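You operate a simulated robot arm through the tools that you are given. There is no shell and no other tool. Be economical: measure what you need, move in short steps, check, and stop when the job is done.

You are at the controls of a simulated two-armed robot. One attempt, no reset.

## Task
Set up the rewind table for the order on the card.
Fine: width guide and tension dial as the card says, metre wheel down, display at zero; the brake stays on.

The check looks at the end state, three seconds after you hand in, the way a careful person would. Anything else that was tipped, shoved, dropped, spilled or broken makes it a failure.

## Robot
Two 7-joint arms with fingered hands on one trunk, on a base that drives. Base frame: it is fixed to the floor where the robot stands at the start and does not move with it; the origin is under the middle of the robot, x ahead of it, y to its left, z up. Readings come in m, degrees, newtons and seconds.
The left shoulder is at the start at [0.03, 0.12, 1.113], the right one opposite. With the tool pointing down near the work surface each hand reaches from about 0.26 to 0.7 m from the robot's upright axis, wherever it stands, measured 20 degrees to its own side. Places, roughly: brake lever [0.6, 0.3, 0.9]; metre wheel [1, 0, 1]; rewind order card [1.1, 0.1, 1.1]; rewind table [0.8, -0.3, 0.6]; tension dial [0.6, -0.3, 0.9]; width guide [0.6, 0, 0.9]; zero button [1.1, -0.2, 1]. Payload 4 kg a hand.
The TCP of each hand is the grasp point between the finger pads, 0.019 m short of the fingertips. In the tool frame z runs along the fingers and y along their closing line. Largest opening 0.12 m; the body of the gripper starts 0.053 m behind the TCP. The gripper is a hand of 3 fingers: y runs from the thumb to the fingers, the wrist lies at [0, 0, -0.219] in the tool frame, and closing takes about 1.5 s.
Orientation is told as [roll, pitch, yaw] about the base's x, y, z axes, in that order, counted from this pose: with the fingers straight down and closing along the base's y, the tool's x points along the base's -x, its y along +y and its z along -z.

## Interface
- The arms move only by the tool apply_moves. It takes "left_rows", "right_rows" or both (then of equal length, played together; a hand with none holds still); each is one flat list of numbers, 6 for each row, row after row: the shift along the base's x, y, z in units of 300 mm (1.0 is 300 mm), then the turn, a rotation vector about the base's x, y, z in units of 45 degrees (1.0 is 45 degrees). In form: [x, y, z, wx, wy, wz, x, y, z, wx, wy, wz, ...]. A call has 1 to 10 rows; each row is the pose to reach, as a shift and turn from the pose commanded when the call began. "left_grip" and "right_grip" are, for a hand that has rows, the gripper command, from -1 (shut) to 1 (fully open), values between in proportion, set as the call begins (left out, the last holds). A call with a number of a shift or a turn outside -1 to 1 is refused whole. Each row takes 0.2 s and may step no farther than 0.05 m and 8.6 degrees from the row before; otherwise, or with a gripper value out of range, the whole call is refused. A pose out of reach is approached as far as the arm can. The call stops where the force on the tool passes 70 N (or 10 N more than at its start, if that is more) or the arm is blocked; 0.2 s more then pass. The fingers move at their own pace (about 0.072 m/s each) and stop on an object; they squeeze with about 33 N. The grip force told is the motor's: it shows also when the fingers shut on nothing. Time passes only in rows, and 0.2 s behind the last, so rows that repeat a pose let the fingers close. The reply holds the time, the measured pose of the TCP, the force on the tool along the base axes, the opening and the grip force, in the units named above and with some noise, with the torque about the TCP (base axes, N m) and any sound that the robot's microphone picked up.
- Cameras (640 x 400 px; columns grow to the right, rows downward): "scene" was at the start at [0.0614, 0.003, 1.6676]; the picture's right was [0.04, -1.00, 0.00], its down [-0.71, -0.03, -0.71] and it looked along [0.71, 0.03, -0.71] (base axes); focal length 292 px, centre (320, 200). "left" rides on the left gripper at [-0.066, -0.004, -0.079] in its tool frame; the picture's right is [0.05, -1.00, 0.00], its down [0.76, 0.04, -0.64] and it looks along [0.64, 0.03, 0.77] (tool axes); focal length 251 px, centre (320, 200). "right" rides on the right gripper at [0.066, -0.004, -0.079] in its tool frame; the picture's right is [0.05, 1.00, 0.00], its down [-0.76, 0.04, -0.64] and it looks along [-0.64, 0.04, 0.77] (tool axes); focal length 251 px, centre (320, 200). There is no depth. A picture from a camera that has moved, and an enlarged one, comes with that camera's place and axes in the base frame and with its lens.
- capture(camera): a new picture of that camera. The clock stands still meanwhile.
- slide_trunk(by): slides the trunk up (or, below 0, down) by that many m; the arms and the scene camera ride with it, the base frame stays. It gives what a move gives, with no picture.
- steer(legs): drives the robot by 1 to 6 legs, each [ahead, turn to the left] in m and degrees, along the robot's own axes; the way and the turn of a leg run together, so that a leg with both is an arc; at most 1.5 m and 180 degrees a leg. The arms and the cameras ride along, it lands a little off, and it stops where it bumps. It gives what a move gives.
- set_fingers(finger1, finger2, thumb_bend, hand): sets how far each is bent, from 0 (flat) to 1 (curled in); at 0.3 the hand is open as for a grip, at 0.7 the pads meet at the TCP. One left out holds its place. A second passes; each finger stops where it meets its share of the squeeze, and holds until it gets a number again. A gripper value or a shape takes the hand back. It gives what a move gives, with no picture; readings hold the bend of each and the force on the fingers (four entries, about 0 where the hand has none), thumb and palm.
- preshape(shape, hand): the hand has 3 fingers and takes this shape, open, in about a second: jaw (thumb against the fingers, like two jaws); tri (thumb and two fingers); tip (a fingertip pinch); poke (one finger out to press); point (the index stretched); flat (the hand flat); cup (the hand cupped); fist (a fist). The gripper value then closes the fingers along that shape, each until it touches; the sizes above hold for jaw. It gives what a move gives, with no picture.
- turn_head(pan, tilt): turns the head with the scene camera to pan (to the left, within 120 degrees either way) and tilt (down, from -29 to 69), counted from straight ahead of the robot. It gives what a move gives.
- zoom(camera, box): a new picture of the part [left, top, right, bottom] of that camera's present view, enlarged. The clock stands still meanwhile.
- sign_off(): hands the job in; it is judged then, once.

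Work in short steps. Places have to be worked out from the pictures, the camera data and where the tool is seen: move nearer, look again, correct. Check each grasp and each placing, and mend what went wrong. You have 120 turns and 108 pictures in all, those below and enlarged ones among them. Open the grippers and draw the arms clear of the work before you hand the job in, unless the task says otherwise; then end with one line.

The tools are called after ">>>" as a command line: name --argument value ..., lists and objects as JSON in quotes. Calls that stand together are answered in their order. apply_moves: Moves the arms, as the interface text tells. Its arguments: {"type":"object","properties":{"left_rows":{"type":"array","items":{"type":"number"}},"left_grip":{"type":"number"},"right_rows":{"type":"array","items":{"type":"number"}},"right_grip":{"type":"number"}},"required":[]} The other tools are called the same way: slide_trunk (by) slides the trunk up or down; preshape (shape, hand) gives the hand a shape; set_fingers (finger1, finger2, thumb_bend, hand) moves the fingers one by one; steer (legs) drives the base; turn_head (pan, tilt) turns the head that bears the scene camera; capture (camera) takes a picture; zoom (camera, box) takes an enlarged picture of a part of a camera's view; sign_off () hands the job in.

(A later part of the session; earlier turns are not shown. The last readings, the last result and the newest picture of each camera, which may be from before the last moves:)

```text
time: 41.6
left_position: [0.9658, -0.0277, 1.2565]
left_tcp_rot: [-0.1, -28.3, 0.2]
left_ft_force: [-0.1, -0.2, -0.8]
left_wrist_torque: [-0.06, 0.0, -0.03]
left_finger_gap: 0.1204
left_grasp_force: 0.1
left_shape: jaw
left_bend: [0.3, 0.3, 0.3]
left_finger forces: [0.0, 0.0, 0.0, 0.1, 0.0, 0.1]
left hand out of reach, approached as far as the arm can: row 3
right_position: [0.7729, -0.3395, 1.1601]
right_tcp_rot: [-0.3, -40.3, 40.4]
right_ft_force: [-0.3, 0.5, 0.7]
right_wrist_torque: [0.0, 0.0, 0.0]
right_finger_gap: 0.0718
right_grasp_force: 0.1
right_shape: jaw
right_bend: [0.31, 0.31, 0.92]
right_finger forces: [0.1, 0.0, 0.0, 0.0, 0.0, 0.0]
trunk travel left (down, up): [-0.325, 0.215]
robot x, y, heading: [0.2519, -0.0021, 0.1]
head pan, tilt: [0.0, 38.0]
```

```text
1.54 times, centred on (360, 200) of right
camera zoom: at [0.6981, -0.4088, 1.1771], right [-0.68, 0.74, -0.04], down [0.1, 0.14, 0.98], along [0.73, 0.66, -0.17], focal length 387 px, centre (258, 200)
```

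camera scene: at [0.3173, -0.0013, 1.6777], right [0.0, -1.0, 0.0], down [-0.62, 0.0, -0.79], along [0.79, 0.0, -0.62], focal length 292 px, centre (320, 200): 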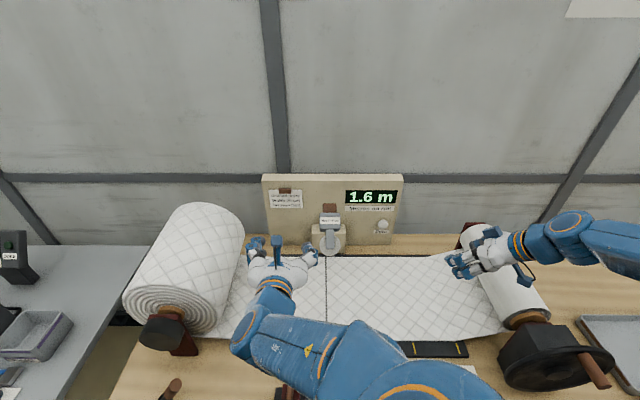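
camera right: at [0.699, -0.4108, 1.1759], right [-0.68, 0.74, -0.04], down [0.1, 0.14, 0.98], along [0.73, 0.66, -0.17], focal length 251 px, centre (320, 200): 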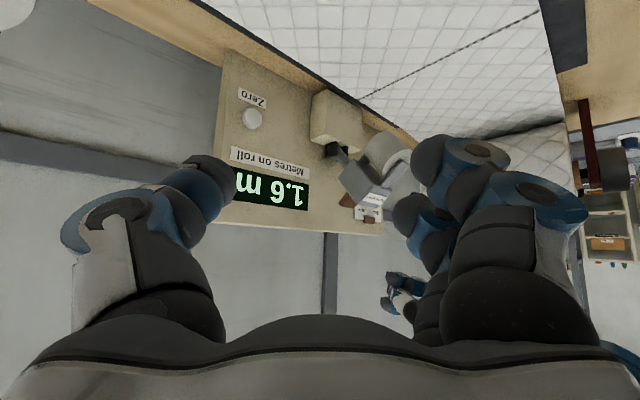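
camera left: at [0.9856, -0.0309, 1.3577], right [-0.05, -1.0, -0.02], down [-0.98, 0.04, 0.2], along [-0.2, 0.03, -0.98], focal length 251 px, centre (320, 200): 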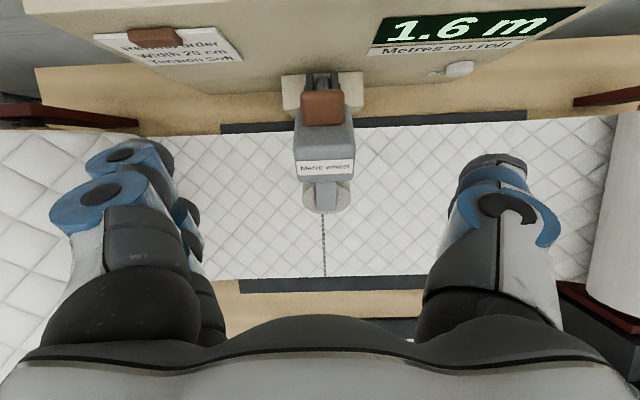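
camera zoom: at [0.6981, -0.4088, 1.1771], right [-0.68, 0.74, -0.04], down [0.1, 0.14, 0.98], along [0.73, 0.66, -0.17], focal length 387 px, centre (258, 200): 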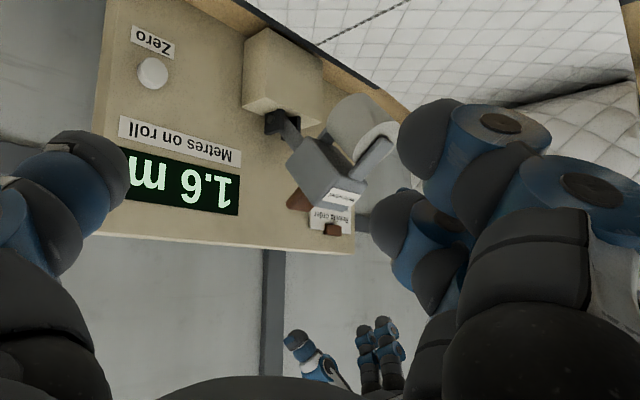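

Now the top-down view shows tab and block clearly; block centre ≈ [0.988,-0.031,1.085]. I descend with open fingers straddling it.

>>> apply_moves --left_rows '[0, -0.01, -0.1, 0, 0, 0, 0.02, -0.01, -0.23, 0, 0, 0, 0.04, -0.01, -0.36, 0, 0, 0, 0.06, -0.01, -0.46, 0, 0, 0]'

>>> capture --camera "left"

>>> zoom --camera "right" --box '[280, 70, 440, 330]'

```text
time: 42.6
left_position: [0.9843, -0.0323, 1.1175]
left_tcp_rot: [-0.2, -28.4, 0.3]
left_ft_force: [-0.2, 0.1, -0.4]
left_wrist_torque: [-0.02, -0.01, -0.01]
left_finger_gap: 0.12
left_grasp_force: 0.1
left_shape: jaw
left_bend: [0.3, 0.3, 0.3]
left_finger forces: [0.0, 0.0, 0.1, 0.0, 0.1, 0.0]
right_position: [0.7744, -0.3411, 1.16]
right_tcp_rot: [-0.1, -40.2, 40.3]
right_ft_force: [0.3, 0.6, 0.1]
right_wrist_torque: [0.02, -0.02, -0.01]
right_finger_gap: 0.0716
right_grasp_force: 0.1
right_shape: jaw
right_bend: [0.31, 0.31, 0.92]
right_finger forces: [0.0, 0.1, 0.1, 0.0, 0.1, 0.0]
trunk travel left (down, up): [-0.325, 0.215]
robot x, y, heading: [0.2525, 0.0047, -0.2]
head pan, tilt: [0.0, 38.0]
```

```text
45 pictures are left
camera left: at [1.0039, -0.0356, 1.2186], right [-0.04, -1.0, -0.02], down [-0.98, 0.04, 0.2], along [-0.2, 0.03, -0.98], focal length 251 px, centre (320, 200)
```

left: 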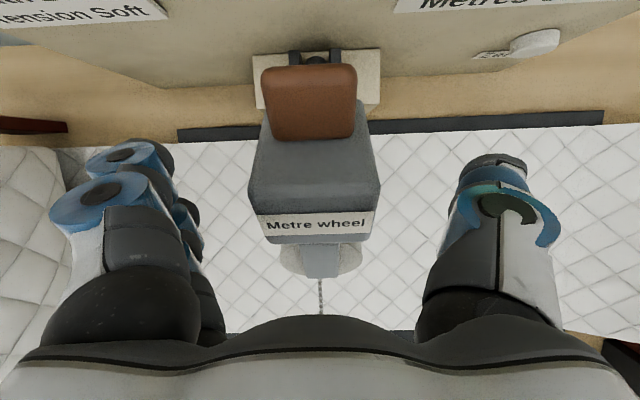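

```text
1.54 times, centred on (360, 200) of right
camera zoom: at [0.6993, -0.4103, 1.176], right [-0.68, 0.74, -0.04], down [0.1, 0.14, 0.98], along [0.73, 0.66, -0.17], focal length 387 px, centre (258, 200)
```

zoom: 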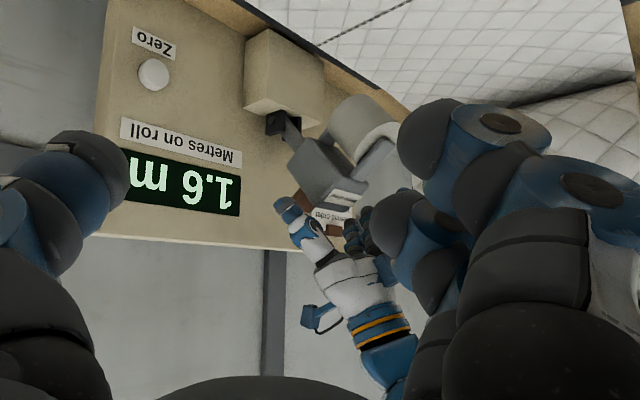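

Centered. Descend 32 mm more and close on the block.

>>> apply_moves --left_rows '[0, 0, -0.06, 0, 0, 0, 0, 0, -0.107, 0, 0, 0]'

>>> apply_moves --left_rows '[0, 0, 0, 0, 0, 0, 0, 0, 0, 0, 0, 0, 0, 0, 0, 0, 0, 0, 0, 0, 0, 0, 0, 0, 0, 0, 0, 0, 0, 0, 0, 0, 0, 0, 0, 0]' --left_grip -0.6

>>> capture --camera "left"

>>> zoom --camera "right" --box '[280, 70, 440, 330]'

```text
time: 43.2
left_position: [0.984, -0.0349, 1.0849]
left_tcp_rot: [-0.1, -28.4, 0.2]
left_ft_force: [0.4, -0.6, -0.1]
left_wrist_torque: [-0.02, 0.03, 0.01]
left_finger_gap: 0.1201
left_grasp_force: 0.1
left_shape: jaw
left_bend: [0.3, 0.3, 0.3]
left_finger forces: [0.0, 0.0, 0.1, 0.0, 0.0, 0.2]
right_position: [0.7744, -0.3417, 1.1587]
right_tcp_rot: [-0.2, -40.2, 40.3]
right_ft_force: [0.9, 0.9, 0.4]
right_wrist_torque: [-0.01, -0.01, 0.01]
right_finger_gap: 0.0717
right_grasp_force: 0.1
right_shape: jaw
right_bend: [0.31, 0.31, 0.92]
right_finger forces: [0.0, 0.0, 0.0, 0.0, 0.1, 0.0]
trunk travel left (down, up): [-0.325, 0.215]
robot x, y, heading: [0.2513, 0.005, 0.1]
head pan, tilt: [0.0, 38.0]
```

```text
time: 44.6
left_position: [0.9846, -0.0334, 1.0852]
left_tcp_rot: [-0.1, -28.3, 0.3]
left_ft_force: [1.1, 5.6, -2.7]
left_wrist_torque: [0.09, 0.02, 0.05]
left_finger_gap: 0.0573
left_grasp_force: 32.7
left_shape: jaw
left_bend: [0.33, 0.33, 0.96]
left_finger forces: [16.0, 16.0, 0.1, 0.1, 27.4, 0.1]
right_position: [0.7743, -0.3406, 1.1583]
right_tcp_rot: [-0.2, -40.2, 40.3]
right_ft_force: [0.5, -0.6, -0.4]
right_wrist_torque: [-0.01, 0.0, -0.02]
right_finger_gap: 0.0717
right_grasp_force: 0.2
right_shape: jaw
right_bend: [0.31, 0.31, 0.92]
right_finger forces: [0.1, 0.0, 0.1, 0.0, 0.0, 0.0]
trunk travel left (down, up): [-0.325, 0.215]
robot x, y, heading: [0.2449, 0.0003, 0.2]
head pan, tilt: [0.0, 38.0]
```

```text
43 pictures are left
camera left: at [1.0046, -0.0357, 1.1869], right [-0.04, -1.0, -0.02], down [-0.98, 0.04, 0.2], along [-0.2, 0.03, -0.98], focal length 251 px, centre (320, 200)
```

left: 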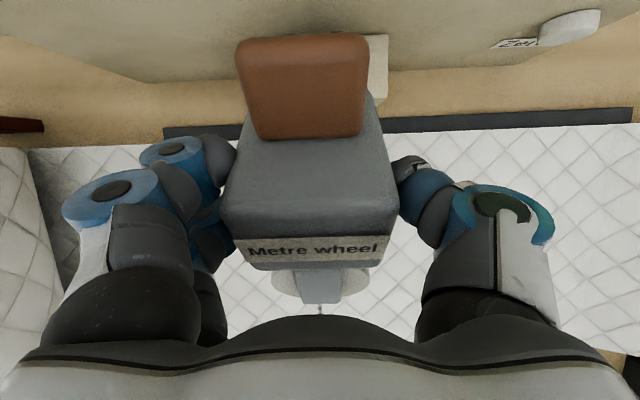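

```text
1.54 times, centred on (360, 200) of right
camera zoom: at [0.6995, -0.4096, 1.1761], right [-0.68, 0.74, -0.04], down [0.1, 0.14, 0.98], along [0.73, 0.66, -0.17], focal length 387 px, centre (258, 200)
```

zoom: 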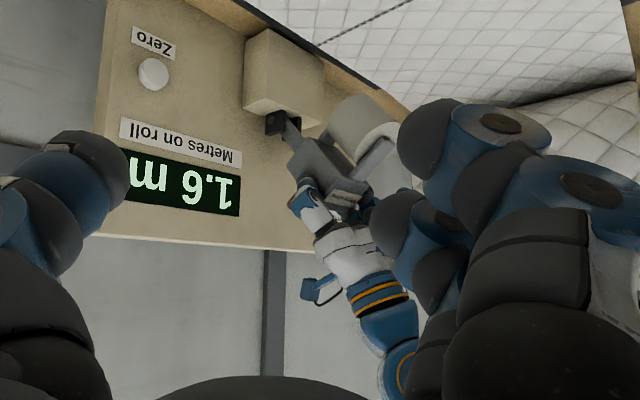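

Firm grip (gap 57 mm). I swing it about the hinge, 24° first with matching hand pitch, watching forces.

>>> apply_moves --left_rows '[-0.024, 0, -0.018, 0, -0.089, 0, -0.048, 0, -0.039, 0, -0.178, 0, -0.07, 0, -0.06, 0, -0.267, 0, -0.091, 0, -0.083, 0, -0.356, 0, -0.11, 0, -0.108, 0, -0.444, 0, -0.127, 0, -0.134, 0, -0.533, 0]'

>>> zoom --camera "right" --box '[280, 70, 440, 330]'

```text
time: 46.0
left_position: [0.9492, -0.0331, 1.0441]
left_tcp_rot: [-0.1, -52.3, 0.3]
left_ft_force: [11.3, -0.2, -7.0]
left_wrist_torque: [-0.05, 0.04, -0.02]
left_finger_gap: 0.0571
left_grasp_force: 33.0
left_shape: jaw
left_bend: [0.33, 0.33, 0.96]
left_finger forces: [15.3, 15.5, 0.0, 0.1, 30.8, 0.1]
right_position: [0.7766, -0.3416, 1.159]
right_tcp_rot: [-0.1, -40.0, 40.2]
right_ft_force: [-0.3, -0.3, 1.0]
right_wrist_torque: [0.01, 0.01, -0.01]
right_finger_gap: 0.0715
right_grasp_force: 0.0
right_shape: jaw
right_bend: [0.31, 0.31, 0.92]
right_finger forces: [0.1, 0.1, 0.1, 0.0, 0.0, 0.0]
trunk travel left (down, up): [-0.325, 0.215]
robot x, y, heading: [0.2498, -0.0017, 0.2]
head pan, tilt: [0.0, 38.0]
```

```text
1.54 times, centred on (360, 200) of right
camera zoom: at [0.7011, -0.4104, 1.1752], right [-0.68, 0.74, -0.04], down [0.1, 0.14, 0.98], along [0.73, 0.66, -0.17], focal length 387 px, centre (258, 200)
```

zoom: 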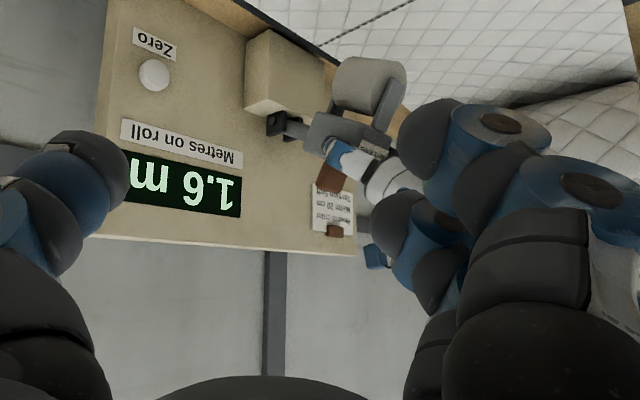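

It follows with low forces. Continue 16° further.

>>> apply_moves --left_rows '[-0.015, 0, -0.027, 0, -0.089, 0, -0.029, 0, -0.054, 0, -0.178, 0, -0.04, 0, -0.083, 0, -0.267, 0, -0.05, 0, -0.113, 0, -0.356, 0]'

>>> zoom --camera "right" --box '[320, 50, 440, 170]'

```text
time: 47.0
left_position: [0.9328, -0.0335, 1.0108]
left_tcp_rot: [-0.7, -68.3, 0.7]
left_ft_force: [16.3, 2.5, -6.8]
left_wrist_torque: [0.02, 0.12, -0.01]
left_finger_gap: 0.0569
left_grasp_force: 32.7
left_shape: jaw
left_bend: [0.33, 0.33, 0.96]
left_finger forces: [15.0, 15.7, 0.0, 0.0, 28.6, 0.1]
right_position: [0.7763, -0.3393, 1.1575]
right_tcp_rot: [-0.1, -40.1, 40.2]
right_ft_force: [0.3, -0.7, 0.6]
right_wrist_torque: [0.04, 0.05, 0.0]
right_finger_gap: 0.0718
right_grasp_force: 0.1
right_shape: jaw
right_bend: [0.31, 0.31, 0.92]
right_finger forces: [0.0, 0.1, 0.0, 0.0, 0.1, 0.0]
trunk travel left (down, up): [-0.325, 0.215]
robot x, y, heading: [0.2508, 0.0025, 0.2]
head pan, tilt: [0.0, 38.0]
```

```text
3.33 times, centred on (380, 110) of right
camera zoom: at [0.7018, -0.41, 1.175], right [-0.68, 0.74, -0.04], down [0.1, 0.14, 0.98], along [0.73, 0.66, -0.17], focal length 838 px, centre (120, 500)
```

zoom: 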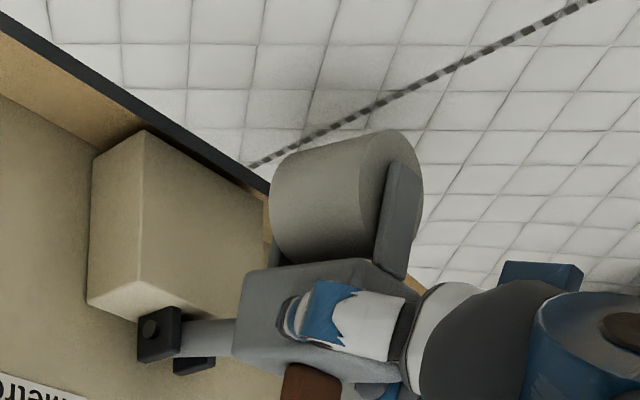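

>>> apply_moves --left_rows '[0, 0, -0.015, 0, -0.044, 0, 0, 0, -0.03, 0, -0.089, 0, -0.002, 0, -0.046, 0, -0.133, 0, -0.004, 0, -0.061, 0, -0.178, 0]'

>>> zoom --camera "right" --box '[320, 50, 440, 170]'

```text
time: 48.0
left_position: [0.9315, -0.0336, 0.9924]
left_tcp_rot: [-0.8, -76.3, 1.0]
left_ft_force: [2.6, 6.2, -3.0]
left_wrist_torque: [0.1, 0.17, 0.07]
left_finger_gap: 0.0565
left_grasp_force: 32.3
left_shape: jaw
left_bend: [0.33, 0.33, 0.96]
left_finger forces: [16.5, 17.2, 0.0, 0.0, 28.4, 0.0]
right_position: [0.7754, -0.3405, 1.1595]
right_tcp_rot: [-0.2, -40.1, 40.3]
right_ft_force: [0.0, 0.5, 0.0]
right_wrist_torque: [-0.02, -0.01, -0.01]
right_finger_gap: 0.0717
right_grasp_force: 0.1
right_shape: jaw
right_bend: [0.31, 0.31, 0.92]
right_finger forces: [0.1, 0.0, 0.1, 0.0, 0.1, 0.1]
trunk travel left (down, up): [-0.325, 0.215]
robot x, y, heading: [0.2521, -0.0012, 0.0]
head pan, tilt: [0.0, 38.0]
```

```text
3.33 times, centred on (380, 110) of right
camera zoom: at [0.6997, -0.4097, 1.176], right [-0.68, 0.74, -0.04], down [0.1, 0.14, 0.98], along [0.73, 0.66, -0.17], focal length 838 px, centre (120, 500)
```

zoom: 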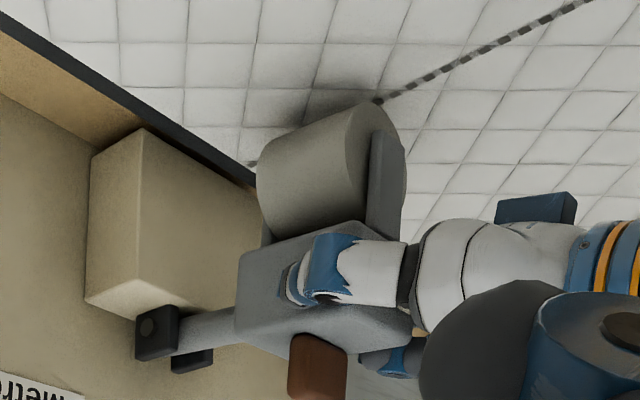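

Shadow shows the wheel is just above the web. Continue in 2° steps until contact shows as force.

>>> apply_moves --left_rows '[0, 0, -0.016, 0, -0.044, 0, 0, 0, -0.031, 0, -0.089, 0, 0, 0, -0.047, 0, -0.133, 0]'

>>> zoom --camera "right" --box '[320, 50, 440, 170]'

```text
time: 48.8
left_position: [0.9316, -0.0341, 0.9796]
left_tcp_rot: [-2.2, -82.5, 2.1]
left_ft_force: [-5.9, 6.4, 2.5]
left_wrist_torque: [0.03, 0.24, 0.2]
left_finger_gap: 0.057
left_grasp_force: 33.1
left_shape: jaw
left_bend: [0.33, 0.32, 0.97]
left_finger forces: [18.0, 19.1, 0.0, 0.0, 30.3, 0.1]
right_position: [0.7738, -0.341, 1.1594]
right_tcp_rot: [-0.4, -40.2, 40.4]
right_ft_force: [0.1, 0.3, 0.4]
right_wrist_torque: [-0.01, 0.0, 0.01]
right_finger_gap: 0.0716
right_grasp_force: 0.1
right_shape: jaw
right_bend: [0.31, 0.31, 0.92]
right_finger forces: [0.0, 0.1, 0.0, 0.0, 0.1, 0.1]
trunk travel left (down, up): [-0.325, 0.215]
robot x, y, heading: [0.2506, 0.0015, -0.3]
head pan, tilt: [0.0, 38.0]
```

```text
3.33 times, centred on (380, 110) of right
camera zoom: at [0.6982, -0.4095, 1.1768], right [-0.68, 0.74, -0.04], down [0.1, 0.14, 0.98], along [0.73, 0.66, -0.17], focal length 838 px, centre (120, 500)
```

zoom: 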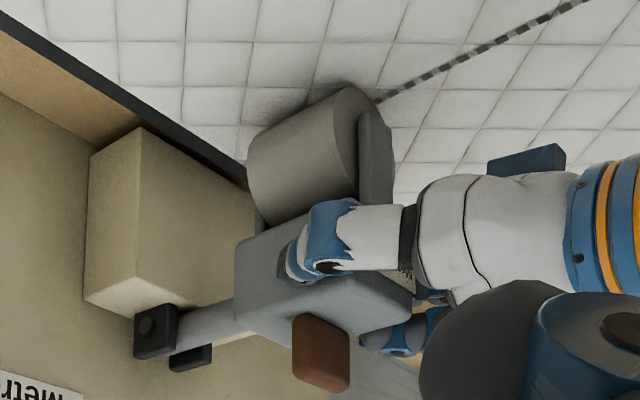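

>>> apply_moves --left_rows '[0, 0, -0.016, 0, -0.03, 0, 0, 0, -0.031, 0, -0.06, 0, 0, 0, -0.045, 0, -0.09, 0]'

>>> zoom --camera "right" --box '[320, 50, 440, 170]'

```text
time: 49.6
left_position: [0.9312, -0.0333, 0.9751]
left_tcp_rot: [-7.0, -87.4, 7.1]
left_ft_force: [0.0, 2.6, 36.6]
left_wrist_torque: [-0.46, 0.1, 0.1]
left_finger_gap: 0.0573
left_grasp_force: 33.6
left_shape: jaw
left_bend: [0.33, 0.32, 0.97]
left_finger forces: [15.7, 19.2, 0.0, 0.0, 32.1, 0.0]
right_position: [0.771, -0.3398, 1.1615]
right_tcp_rot: [-0.4, -40.5, 40.4]
right_ft_force: [-0.8, 0.8, -0.9]
right_wrist_torque: [-0.01, 0.0, -0.03]
right_finger_gap: 0.0716
right_grasp_force: 0.0
right_shape: jaw
right_bend: [0.31, 0.31, 0.92]
right_finger forces: [0.0, 0.0, 0.0, 0.1, 0.0, 0.0]
trunk travel left (down, up): [-0.325, 0.215]
robot x, y, heading: [0.2513, 0.0025, 0.2]
head pan, tilt: [0.0, 38.0]
```

```text
3.33 times, centred on (380, 110) of right
camera zoom: at [0.6953, -0.4097, 1.1782], right [-0.68, 0.74, -0.04], down [0.1, 0.14, 0.99], along [0.73, 0.66, -0.17], focal length 838 px, centre (120, 500)
```

zoom: 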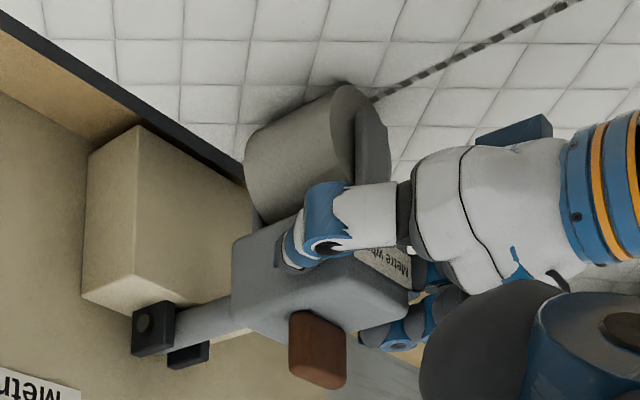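

Contact: 37 N upward and the height stalled, so the wheel rests on the web. I ease off, open, and retreat straight back.

>>> apply_moves --left_rows '[0, 0, 0.025, 0, 0.03, 0, 0, 0, 0.025, 0, 0.03, 0, 0, 0, 0.025, 0, 0.03, 0, 0, 0, 0.025, 0, 0.03, 0, 0, 0, 0.025, 0, 0.03, 0, 0, 0, 0.025, 0, 0.03, 0]' --left_grip 0.6

>>> zoom --camera "right" --box '[320, 50, 440, 170]'

>>> capture --camera "left"

```text
time: 51.0
left_position: [0.9308, -0.0351, 0.9736]
left_tcp_rot: [-2.3, -85.2, 2.2]
left_ft_force: [-0.8, 0.1, 0.1]
left_wrist_torque: [-0.01, -0.03, 0.01]
left_finger_gap: 0.0957
left_grasp_force: 0.1
left_shape: jaw
left_bend: [0.26, 0.26, 0.11]
left_finger forces: [0.1, 0.1, 0.0, 0.1, 0.0, 0.1]
right_position: [0.7745, -0.3414, 1.1595]
right_tcp_rot: [-0.1, -40.3, 40.3]
right_ft_force: [-0.6, -1.5, -0.1]
right_wrist_torque: [0.0, -0.03, -0.03]
right_finger_gap: 0.0718
right_grasp_force: 0.0
right_shape: jaw
right_bend: [0.31, 0.31, 0.92]
right_finger forces: [0.0, 0.2, 0.0, 0.0, 0.1, 0.1]
trunk travel left (down, up): [-0.325, 0.215]
robot x, y, heading: [0.2521, -0.0005, 0.1]
head pan, tilt: [0.0, 38.0]
```

```text
3.33 times, centred on (380, 110) of right
camera zoom: at [0.699, -0.4104, 1.176], right [-0.68, 0.74, -0.04], down [0.1, 0.14, 0.98], along [0.73, 0.66, -0.17], focal length 838 px, centre (120, 500)
```

zoom: 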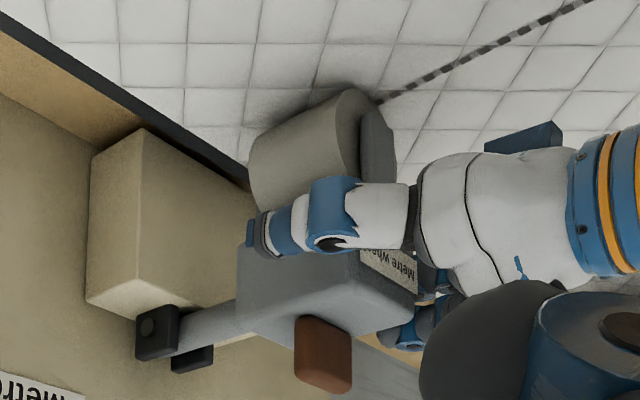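

```text
35 pictures are left
camera left: at [0.8568, -0.0369, 1.0469], right [0.0, -1.0, -0.05], down [-0.71, 0.04, -0.71], along [0.71, 0.03, -0.71], focal length 251 px, centre (320, 200)
```

left: 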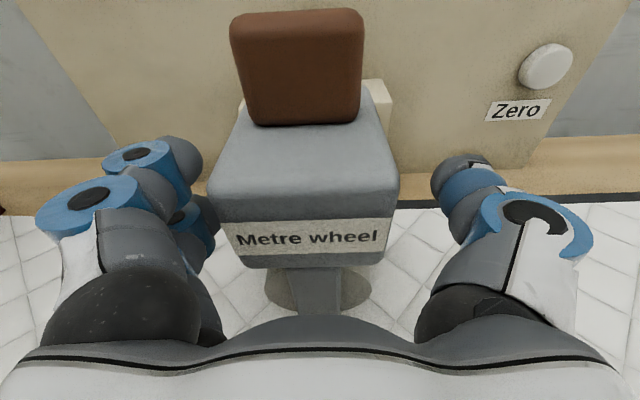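

The wheel stays down and the fingers are clear on both sides. Retreat back, then up and left.

>>> apply_moves --left_rows '[-0.12, 0, 0.0, 0, 0, 0, -0.25, 0, 0.02, 0, 0, 0, -0.38, 0, 0.08, 0, 0, 0, -0.45, 0.03, 0.2, 0, 0, 0, -0.5, 0.1, 0.32, 0, 0, 0, -0.52, 0.2, 0.42, 0, 0, 0, -0.54, 0.3, 0.5, 0, 0, 0]'

>>> capture --camera "scene"

>>> zoom --camera "right" --box '[220, 50, 440, 230]'

```text
time: 52.6
left_position: [0.7689, 0.0571, 1.1239]
left_tcp_rot: [-2.5, -85.1, 2.4]
left_ft_force: [0.4, 0.1, -0.5]
left_wrist_torque: [-0.02, 0.02, -0.02]
left_finger_gap: 0.0959
left_grasp_force: 0.1
left_shape: jaw
left_bend: [0.25, 0.25, 0.11]
left_finger forces: [0.1, 0.1, 0.0, 0.1, 0.1, 0.0]
right_position: [0.7735, -0.341, 1.1597]
right_tcp_rot: [-0.2, -40.2, 40.4]
right_ft_force: [0.6, -0.5, 0.4]
right_wrist_torque: [0.0, -0.01, 0.0]
right_finger_gap: 0.0716
right_grasp_force: 0.1
right_shape: jaw
right_bend: [0.31, 0.31, 0.92]
right_finger forces: [0.0, 0.0, 0.1, 0.0, 0.0, 0.1]
trunk travel left (down, up): [-0.325, 0.215]
robot x, y, heading: [0.2506, 0.0007, 0.2]
head pan, tilt: [0.0, 38.0]
```

```text
34 pictures are left
camera scene: at [0.317, 0.0011, 1.6777], right [0.0, -1.0, 0.0], down [-0.62, 0.0, -0.79], along [0.79, 0.0, -0.62], focal length 292 px, centre (320, 200)
```

scene: 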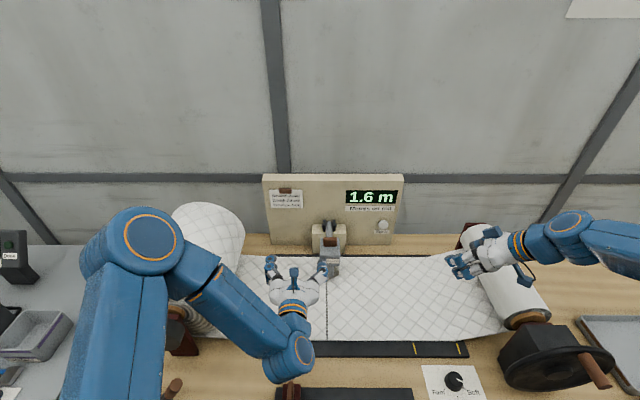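

```text
2.22 times, centred on (330, 140) of right
camera zoom: at [0.6981, -0.4097, 1.1767], right [-0.68, 0.74, -0.04], down [0.1, 0.14, 0.98], along [0.73, 0.66, -0.17], focal length 559 px, centre (298, 333)
```

zoom: 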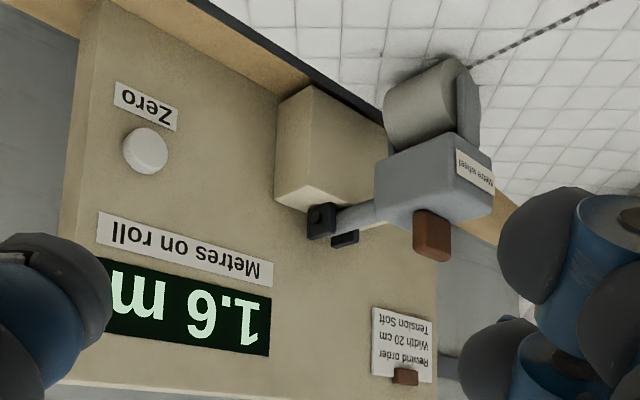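

Wheel is down. The zero button triangulates to about [1.087,-0.227,0.966]. I'll rotate the right hand to point forward (yaw 0, pitch ~−80) at y≈−0.227, closed, still high.

>>> apply_moves --right_rows '[0, 0.05, 0.02, 0, 0, -0.18, 0, 0.1, 0.04, 0, 0, -0.36, 0, 0.18, 0.06, 0, 0, -0.54, 0, 0.26, 0.06, 0, 0, -0.72, 0, 0.32, 0.06, 0, 0, -0.89, 0, 0.38, 0.06, 0, 0, -0.89]' --right_grip -1

>>> apply_moves --right_rows '[0.02, 0, 0, 0, -0.17, 0, 0.04, 0, 0, 0, -0.34, 0, 0.06, 0, 0, 0, -0.51, 0, 0.1, 0, 0, 0, -0.68, 0, 0.14, 0, 0, 0, -0.85, 0]'

>>> capture --camera "scene"

```text
time: 54.0
left_position: [0.7695, 0.061, 1.124]
left_tcp_rot: [-4.7, -85.2, 4.7]
left_ft_force: [1.1, 0.0, 0.4]
left_wrist_torque: [-0.05, 0.02, -0.05]
left_finger_gap: 0.0956
left_grasp_force: 0.0
left_shape: jaw
left_bend: [0.25, 0.25, 0.11]
left_finger forces: [0.1, 0.0, 0.0, 0.0, 0.0, 0.1]
right_position: [0.772, -0.2236, 1.1779]
right_tcp_rot: [-0.6, -40.2, 0.3]
right_ft_force: [-0.1, 1.2, 0.8]
right_wrist_torque: [-0.09, 0.02, -0.04]
right_finger_gap: 0.0
right_grasp_force: 32.5
right_shape: jaw
right_bend: [0.76, 0.76, 0.46]
right_finger forces: [0.0, 0.1, 0.1, 0.1, 0.0, 0.0]
trunk travel left (down, up): [-0.325, 0.215]
robot x, y, heading: [0.2519, -0.0038, -0.1]
head pan, tilt: [0.0, 38.0]
```

```text
time: 55.2
left_position: [0.7711, 0.0551, 1.1232]
left_tcp_rot: [-2.0, -84.9, 2.0]
left_ft_force: [0.3, -0.1, 0.1]
left_wrist_torque: [0.03, 0.02, 0.01]
left_finger_gap: 0.0957
left_grasp_force: 0.0
left_shape: jaw
left_bend: [0.25, 0.25, 0.11]
left_finger forces: [0.0, 0.1, 0.1, 0.0, 0.1, 0.0]
right_position: [0.8163, -0.2267, 1.1763]
right_tcp_rot: [-1.1, -78.4, 1.0]
right_ft_force: [0.2, 0.8, 0.9]
right_wrist_torque: [-0.02, 0.0, -0.03]
right_finger_gap: 0.0001
right_grasp_force: 33.3
right_shape: jaw
right_bend: [0.76, 0.76, 0.46]
right_finger forces: [0.0, 0.0, 0.0, 0.1, 0.0, 0.0]
trunk travel left (down, up): [-0.325, 0.215]
robot x, y, heading: [0.2497, 0.0005, -0.1]
head pan, tilt: [0.0, 38.0]
```

```text
32 pictures are left
camera scene: at [0.3194, -0.0003, 1.6776], right [0.0, -1.0, 0.0], down [-0.62, 0.0, -0.79], along [0.79, 0.0, -0.62], focal length 292 px, centre (320, 200)
```

scene: 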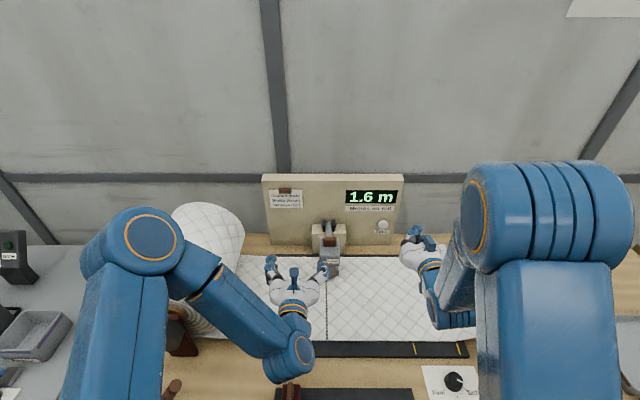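

>>> apply_moves --right_rows '[0.06, 0, -0.12, 0, 0, 0, 0.13, 0, -0.25, 0, 0, 0, 0.2, 0, -0.38, 0, 0, 0, 0.28, 0, -0.5, 0, 0, 0, 0.36, 0, -0.6, 0, 0, 0, 0.46, 0, -0.687, 0, 0, 0, 0.55, 0, -0.687, 0, 0, 0]'

>>> zoom --camera "scene" --box '[300, 170, 440, 300]'

>>> capture --camera "left"

>>> capture --camera "right"

```text
time: 56.8
left_position: [0.7714, 0.0554, 1.1244]
left_tcp_rot: [-2.4, -85.1, 2.4]
left_ft_force: [-0.2, -0.2, -0.3]
left_wrist_torque: [0.01, 0.02, 0.05]
left_finger_gap: 0.0957
left_grasp_force: 0.2
left_shape: jaw
left_bend: [0.25, 0.25, 0.11]
left_finger forces: [0.0, 0.0, 0.0, 0.0, 0.1, 0.0]
right_position: [0.9803, -0.2261, 0.9713]
right_tcp_rot: [-0.9, -78.4, 0.9]
right_ft_force: [0.0, 0.7, 0.5]
right_wrist_torque: [0.04, 0.0, 0.0]
right_finger_gap: 0.0
right_grasp_force: 33.1
right_shape: jaw
right_bend: [0.76, 0.76, 0.46]
right_finger forces: [0.0, 0.0, 0.1, 0.0, 0.0, 0.0]
trunk travel left (down, up): [-0.325, 0.215]
robot x, y, heading: [0.2521, -0.0025, -0.2]
head pan, tilt: [0.0, 38.0]
```

```text
3.08 times, centred on (370, 235) of scene
camera zoom: at [0.318, 0.0004, 1.6777], right [0.0, -1.0, 0.0], down [-0.62, 0.0, -0.79], along [0.79, 0.0, -0.62], focal length 897 px, centre (166, 92)
```

zoom: 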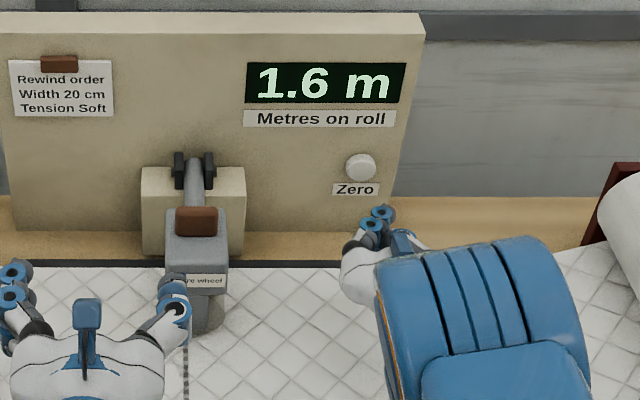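

```text
30 pictures are left
camera left: at [0.6959, 0.0533, 1.1983], right [0.0, -1.0, -0.05], down [-0.71, 0.04, -0.71], along [0.71, 0.03, -0.71], focal length 251 px, centre (320, 200)
```

left: 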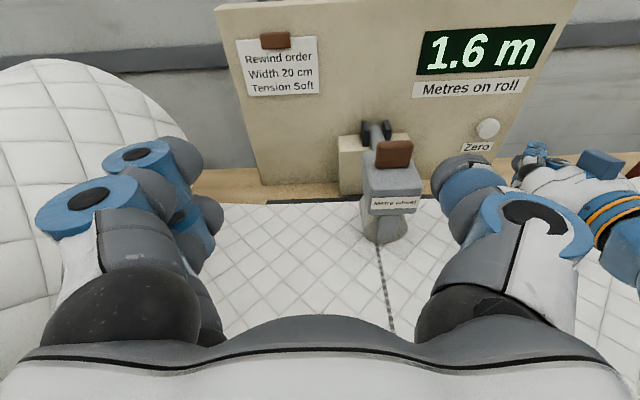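

```text
29 pictures are left
camera right: at [0.8895, -0.2301, 0.9217], right [-0.01, 1.0, -0.06], down [-0.48, 0.04, 0.88], along [0.88, 0.04, 0.48], focal length 251 px, centre (320, 200)
```

right: 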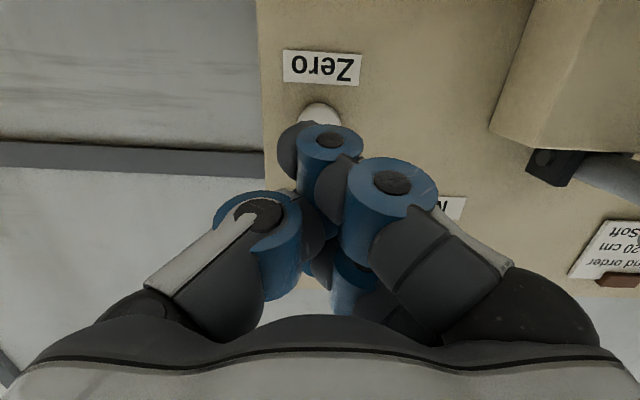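

The tips line up with the button (y −0.225, z ≈0.96). I advance slowly until the display changes.

>>> apply_moves --right_rows '[0.07, 0.003, -0.015, 0, 0, 0, 0.13, 0.003, -0.015, 0, 0, 0, 0.18, 0.003, -0.015, 0, 0, 0, 0.21, 0.003, -0.015, 0, 0, 0]'

>>> zoom --camera "scene" --box '[300, 170, 440, 300]'

```text
time: 57.8
left_position: [0.7702, 0.0557, 1.1243]
left_tcp_rot: [-2.3, -85.2, 2.3]
left_ft_force: [0.9, 0.3, -0.2]
left_wrist_torque: [0.01, -0.03, 0.03]
left_finger_gap: 0.0955
left_grasp_force: 0.1
left_shape: jaw
left_bend: [0.25, 0.25, 0.11]
left_finger forces: [0.1, 0.0, 0.0, 0.0, 0.1, 0.1]
right_position: [1.0431, -0.225, 0.9664]
right_tcp_rot: [-1.1, -78.5, 0.9]
right_ft_force: [-0.4, 0.4, 0.0]
right_wrist_torque: [-0.01, 0.03, -0.01]
right_finger_gap: 0.0001
right_grasp_force: 32.8
right_shape: jaw
right_bend: [0.76, 0.76, 0.46]
right_finger forces: [0.0, 0.0, 0.1, 0.0, 0.0, 0.0]
trunk travel left (down, up): [-0.325, 0.215]
robot x, y, heading: [0.2516, -0.0006, -0.0]
head pan, tilt: [0.0, 38.0]
```

```text
3.08 times, centred on (370, 235) of scene
camera zoom: at [0.3182, 0.0002, 1.6777], right [0.0, -1.0, 0.0], down [-0.62, 0.0, -0.79], along [0.79, 0.0, -0.62], focal length 897 px, centre (166, 92)
```

zoom: 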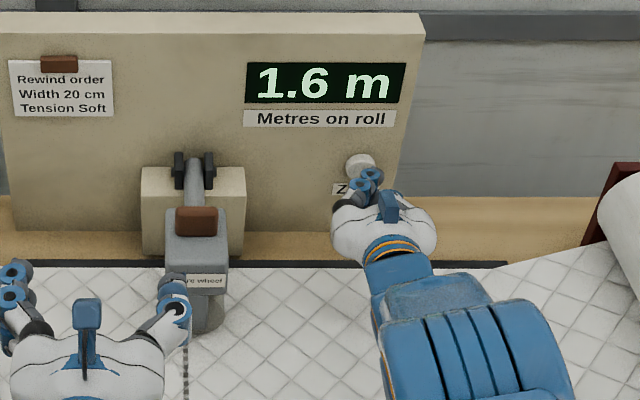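

Aligned and no contact yet. Continue in 4 mm steps.

>>> apply_moves --right_rows '[0.014, 0, 0, 0, 0, 0, 0.028, 0, 0, 0, 0, 0, 0.042, 0, 0, 0, 0, 0, 0.056, 0, 0, 0, 0, 0, 0.07, 0, 0, 0, 0, 0]'

>>> zoom --camera "scene" --box '[300, 170, 440, 300]'

```text
time: 59.0
left_position: [0.77, 0.0558, 1.1243]
left_tcp_rot: [-2.3, -85.1, 2.3]
left_ft_force: [-0.1, -0.8, -0.2]
left_wrist_torque: [0.01, 0.02, -0.01]
left_finger_gap: 0.0956
left_grasp_force: 0.2
left_shape: jaw
left_bend: [0.25, 0.25, 0.11]
left_finger forces: [0.0, 0.1, 0.1, 0.0, 0.1, 0.0]
right_position: [1.0657, -0.2262, 0.9674]
right_tcp_rot: [-1.1, -78.5, 1.1]
right_ft_force: [-0.9, -0.2, 0.4]
right_wrist_torque: [-0.02, -0.01, -0.01]
right_finger_gap: 0.0
right_grasp_force: 32.8
right_shape: jaw
right_bend: [0.76, 0.76, 0.46]
right_finger forces: [0.0, 1.2, 0.0, 0.0, 0.0, 0.1]
trunk travel left (down, up): [-0.325, 0.215]
robot x, y, heading: [0.2519, 0.0046, 0.2]
head pan, tilt: [0.0, 38.0]
```

```text
3.08 times, centred on (370, 235) of scene
camera zoom: at [0.318, 0.0002, 1.6777], right [0.0, -1.0, 0.0], down [-0.62, 0.0, -0.79], along [0.79, 0.0, -0.62], focal length 897 px, centre (166, 92)
```

zoom: 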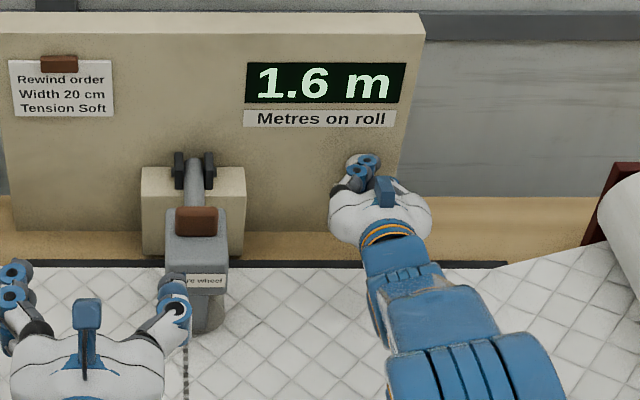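

Finger 2 just touched (1.2 N). Press a few millimetres more.

>>> apply_moves --right_rows '[0.01, 0, 0, 0, 0, 0, 0.02, 0, 0, 0, 0, 0, 0.03, 0, 0, 0, 0, 0]'

>>> zoom --camera "scene" --box '[300, 170, 440, 300]'

```text
time: 59.8
left_position: [0.7692, 0.0557, 1.1247]
left_tcp_rot: [-2.1, -85.2, 2.1]
left_ft_force: [-0.2, 0.8, 0.1]
left_wrist_torque: [0.02, -0.02, 0.02]
left_finger_gap: 0.0958
left_grasp_force: 0.1
left_shape: jaw
left_bend: [0.25, 0.25, 0.11]
left_finger forces: [0.1, 0.0, 0.0, 0.0, 0.0, 0.0]
right_position: [1.0732, -0.2267, 0.9658]
right_tcp_rot: [-1.1, -78.4, 1.0]
right_ft_force: [-8.1, -2.1, 0.0]
right_wrist_torque: [0.02, -0.03, -0.02]
right_finger_gap: 0.0
right_grasp_force: 33.0
right_shape: jaw
right_bend: [0.76, 0.76, 0.47]
right_finger forces: [0.1, 0.0, 0.1, 0.0, 8.4, 0.0]
trunk travel left (down, up): [-0.325, 0.215]
robot x, y, heading: [0.2512, 0.0015, 0.3]
head pan, tilt: [0.0, 38.0]
heard: click
```

```text
3.08 times, centred on (370, 235) of scene
camera zoom: at [0.3166, -0.0002, 1.6777], right [0.0, -1.0, 0.0], down [-0.62, 0.0, -0.79], along [0.79, 0.0, -0.62], focal length 897 px, centre (166, 92)
```

zoom: 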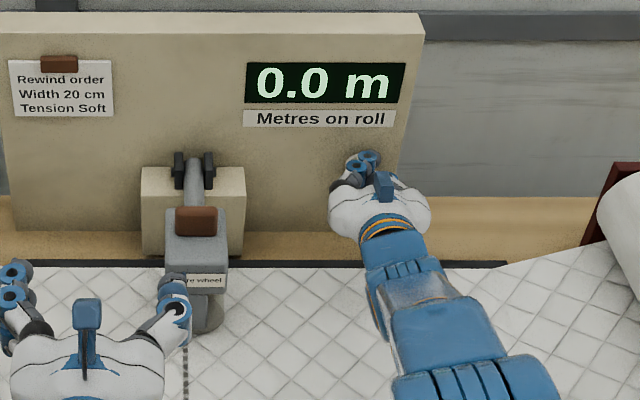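

A click, and the display reads 0.0 m. Retreat the right hand straight back, then up.

>>> apply_moves --right_rows '[-0.1, 0, 0, 0, 0, 0, -0.24, 0, 0, 0, 0, 0, -0.38, 0, 0.05, 0, 0, 0, -0.5, 0, 0.15, 0, 0, 0, -0.62, 0, 0.25, 0, 0, 0, -0.74, 0, 0.35, 0, 0, 0, -0.82, -0.05, 0.48, 0, 0, 0, -0.86, -0.1, 0.62, 0, 0, 0]'

>>> apply_moves --left_rows '[-0.03, 0, 0.12, 0, 0, 0, -0.06, 0, 0.24, 0, 0, 0, -0.06, 0, 0.36, 0, 0, 0, -0.06, 0, 0.48, 0, 0, 0]' --left_grip 1 --right_rows '[0, 0, 0.1, 0, 0, 0, 0, 0, 0.2, 0, 0, 0, 0, 0, 0.3, 0, 0, 0, 0, 0, 0.35, 0, 0, 0]' --right_grip 1

>>> capture --camera "scene"

```text
time: 61.6
left_position: [0.7686, 0.0548, 1.1254]
left_tcp_rot: [-2.2, -85.1, 2.3]
left_ft_force: [-0.2, 0.6, 0.5]
left_wrist_torque: [0.0, 0.0, -0.01]
left_finger_gap: 0.0957
left_grasp_force: 0.0
left_shape: jaw
left_bend: [0.25, 0.25, 0.11]
left_finger forces: [0.0, 0.0, 0.1, 0.0, 0.1, 0.0]
right_position: [0.8157, -0.2563, 1.1513]
right_tcp_rot: [-1.2, -78.5, 1.2]
right_ft_force: [-0.5, 0.5, -0.4]
right_wrist_torque: [-0.02, 0.03, 0.03]
right_finger_gap: 0.0001
right_grasp_force: 33.3
right_shape: jaw
right_bend: [0.76, 0.76, 0.47]
right_finger forces: [0.0, 0.0, 0.0, 0.1, 0.0, 0.0]
trunk travel left (down, up): [-0.325, 0.215]
robot x, y, heading: [0.2517, -0.0025, 0.1]
head pan, tilt: [0.0, 38.0]
```

```text
time: 62.6
left_position: [0.7472, 0.0559, 1.2668]
left_tcp_rot: [-1.9, -85.2, 1.9]
left_ft_force: [-0.4, 0.1, -1.1]
left_wrist_torque: [0.01, 0.0, 0.0]
left_finger_gap: 0.1198
left_grasp_force: 0.1
left_shape: jaw
left_bend: [0.3, 0.3, 0.3]
left_finger forces: [0.1, 0.0, 0.0, 0.0, 0.0, 0.0]
right_position: [0.8149, -0.2574, 1.2565]
right_tcp_rot: [-1.1, -78.5, 1.1]
right_ft_force: [-0.5, -0.9, -0.9]
right_wrist_torque: [-0.02, 0.0, 0.01]
right_finger_gap: 0.1203
right_grasp_force: 0.0
right_shape: jaw
right_bend: [0.3, 0.3, 0.3]
right_finger forces: [0.0, 0.1, 0.0, 0.0, 0.0, 0.1]
trunk travel left (down, up): [-0.325, 0.215]
robot x, y, heading: [0.2522, -0.0003, -0.2]
head pan, tilt: [0.0, 38.0]
```

```text
25 pictures are left
camera scene: at [0.3155, 0.0, 1.6778], right [0.0, -1.0, 0.0], down [-0.61, 0.0, -0.79], along [0.79, 0.0, -0.61], focal length 292 px, centre (320, 200)
```

scene: 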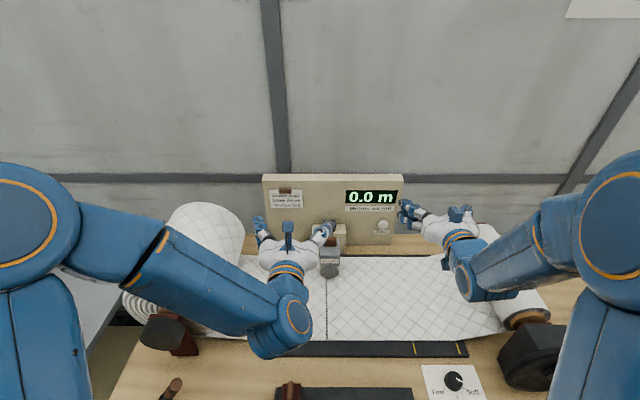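

Both hands are up and open. Drive back to clear the table and inspect everything.

>>> steer --legs '[[-0.25, 0]]'

>>> turn_head --pan 0 --tilt 45

>>> capture --camera "scene"

>>> zoom --camera "scene" --box '[270, 220, 470, 300]'

>>> zoom --camera "scene" --box '[270, 90, 410, 190]'

```text
time: 64.4
left_position: [0.4948, 0.0559, 1.2654]
left_tcp_rot: [-2.4, -85.2, 2.4]
left_ft_force: [-0.9, -0.1, 0.4]
left_wrist_torque: [-0.02, 0.03, 0.02]
left_finger_gap: 0.12
left_grasp_force: 0.2
left_shape: jaw
left_bend: [0.3, 0.3, 0.3]
left_finger forces: [0.0, 0.0, 0.1, 0.0, 0.1, 0.0]
right_position: [0.5616, -0.2589, 1.2557]
right_tcp_rot: [-1.0, -78.5, 1.0]
right_ft_force: [-0.7, 0.8, -0.2]
right_wrist_torque: [-0.01, 0.0, 0.0]
right_finger_gap: 0.1201
right_grasp_force: 0.1
right_shape: jaw
right_bend: [0.3, 0.3, 0.3]
right_finger forces: [0.1, 0.0, 0.0, 0.0, 0.1, 0.0]
trunk travel left (down, up): [-0.325, 0.215]
robot x, y, heading: [-0.0039, -0.0012, -0.1]
head pan, tilt: [0.0, 38.0]
```

```text
time: 65.1
left_position: [0.4943, 0.0557, 1.2654]
left_tcp_rot: [-2.3, -85.1, 2.3]
left_ft_force: [-0.3, -0.2, 0.7]
left_wrist_torque: [0.0, 0.0, 0.03]
left_finger_gap: 0.1199
left_grasp_force: 0.2
left_shape: jaw
left_bend: [0.3, 0.3, 0.3]
left_finger forces: [0.0, 0.0, 0.0, 0.1, 0.0, 0.1]
right_position: [0.5611, -0.2589, 1.2563]
right_tcp_rot: [-1.1, -78.5, 1.1]
right_ft_force: [-0.2, 0.1, 0.3]
right_wrist_torque: [-0.03, 0.01, 0.02]
right_finger_gap: 0.1199
right_grasp_force: 0.1
right_shape: jaw
right_bend: [0.3, 0.3, 0.3]
right_finger forces: [0.1, 0.0, 0.0, 0.0, 0.0, 0.0]
trunk travel left (down, up): [-0.325, 0.215]
robot x, y, heading: [-0.0062, -0.0045, -0.0]
head pan, tilt: [0.0, 45.0]
```

```text
24 pictures are left
camera scene: at [0.0576, -0.0002, 1.6675], right [0.0, -1.0, 0.0], down [-0.71, 0.0, -0.71], along [0.71, 0.0, -0.71], focal length 292 px, centre (320, 200)
```

scene: 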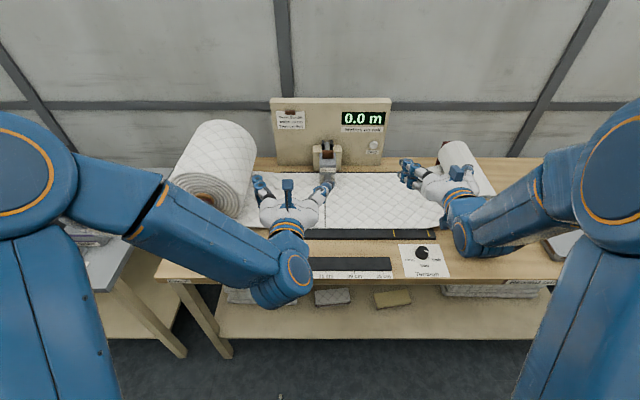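

```text
3.20 times, centred on (370, 260) of scene
camera zoom: at [0.0576, -0.0002, 1.6675], right [0.0, -1.0, 0.0], down [-0.71, 0.0, -0.71], along [0.71, 0.0, -0.71], focal length 933 px, centre (160, 8)
```

zoom: 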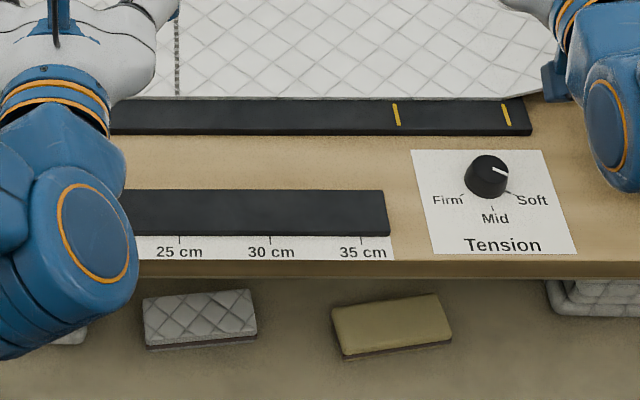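

```text
4.00 times, centred on (340, 140) of scene
camera zoom: at [0.0576, -0.0002, 1.6675], right [0.0, -1.0, 0.0], down [-0.71, 0.0, -0.71], along [0.71, 0.0, -0.71], focal length 1166 px, centre (240, 440)
```

zoom: 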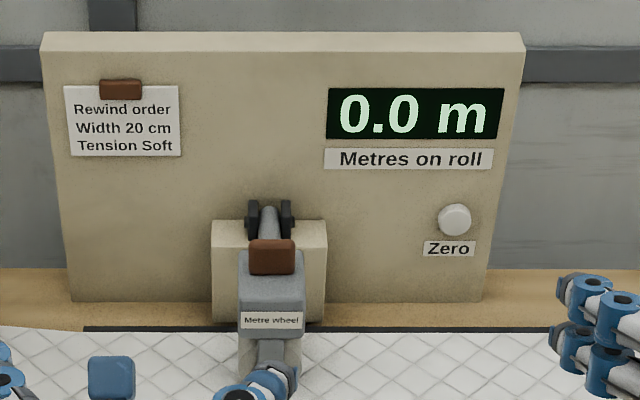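

Dial and display are right; the left arm hides the guide and brake, so I back off a bit more and look.

>>> steer --legs '[[-0.25, 0]]'

>>> turn_head --pan 0 --tilt 35

>>> capture --camera "scene"

```text
time: 66.9
left_position: [0.2474, 0.0565, 1.2663]
left_tcp_rot: [-2.3, -85.1, 2.3]
left_ft_force: [0.0, -0.5, 0.7]
left_wrist_torque: [0.02, 0.01, -0.01]
left_finger_gap: 0.12
left_grasp_force: 0.1
left_shape: jaw
left_bend: [0.3, 0.3, 0.3]
left_finger forces: [0.0, 0.0, 0.0, 0.0, 0.0, 0.1]
right_position: [0.3142, -0.2581, 1.2569]
right_tcp_rot: [-1.1, -78.5, 1.1]
right_ft_force: [-0.2, 0.6, 0.7]
right_wrist_torque: [0.02, -0.02, 0.01]
right_finger_gap: 0.1199
right_grasp_force: 0.1
right_shape: jaw
right_bend: [0.3, 0.3, 0.3]
right_finger forces: [0.1, 0.0, 0.1, 0.1, 0.0, 0.0]
trunk travel left (down, up): [-0.325, 0.215]
robot x, y, heading: [-0.2524, -0.0035, 0.3]
head pan, tilt: [0.0, 45.0]
```

```text
time: 67.6
left_position: [0.249, 0.0559, 1.2649]
left_tcp_rot: [-2.3, -85.1, 2.2]
left_ft_force: [-0.8, -0.4, -0.5]
left_wrist_torque: [-0.01, 0.0, 0.04]
left_finger_gap: 0.1199
left_grasp_force: 0.1
left_shape: jaw
left_bend: [0.3, 0.3, 0.3]
left_finger forces: [0.0, 0.1, 0.0, 0.1, 0.1, 0.1]
right_position: [0.3153, -0.259, 1.2546]
right_tcp_rot: [-1.2, -78.4, 1.1]
right_ft_force: [-0.9, -0.6, -0.7]
right_wrist_torque: [-0.03, 0.0, 0.0]
right_finger_gap: 0.1201
right_grasp_force: 0.0
right_shape: jaw
right_bend: [0.3, 0.3, 0.3]
right_finger forces: [0.1, 0.0, 0.0, 0.0, 0.1, 0.0]
trunk travel left (down, up): [-0.325, 0.215]
robot x, y, heading: [-0.2502, 0.0016, -0.3]
head pan, tilt: [0.0, 35.0]
```

```text
21 pictures are left
camera scene: at [-0.1817, -0.0002, 1.6822], right [0.0, -1.0, 0.0], down [-0.57, 0.0, -0.82], along [0.82, 0.0, -0.57], focal length 292 px, centre (320, 200)
```

scene: 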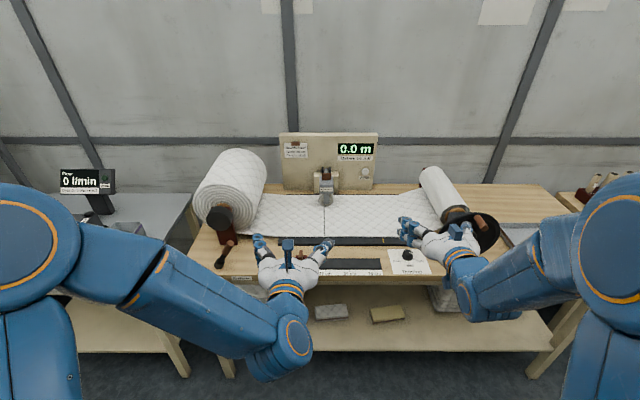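

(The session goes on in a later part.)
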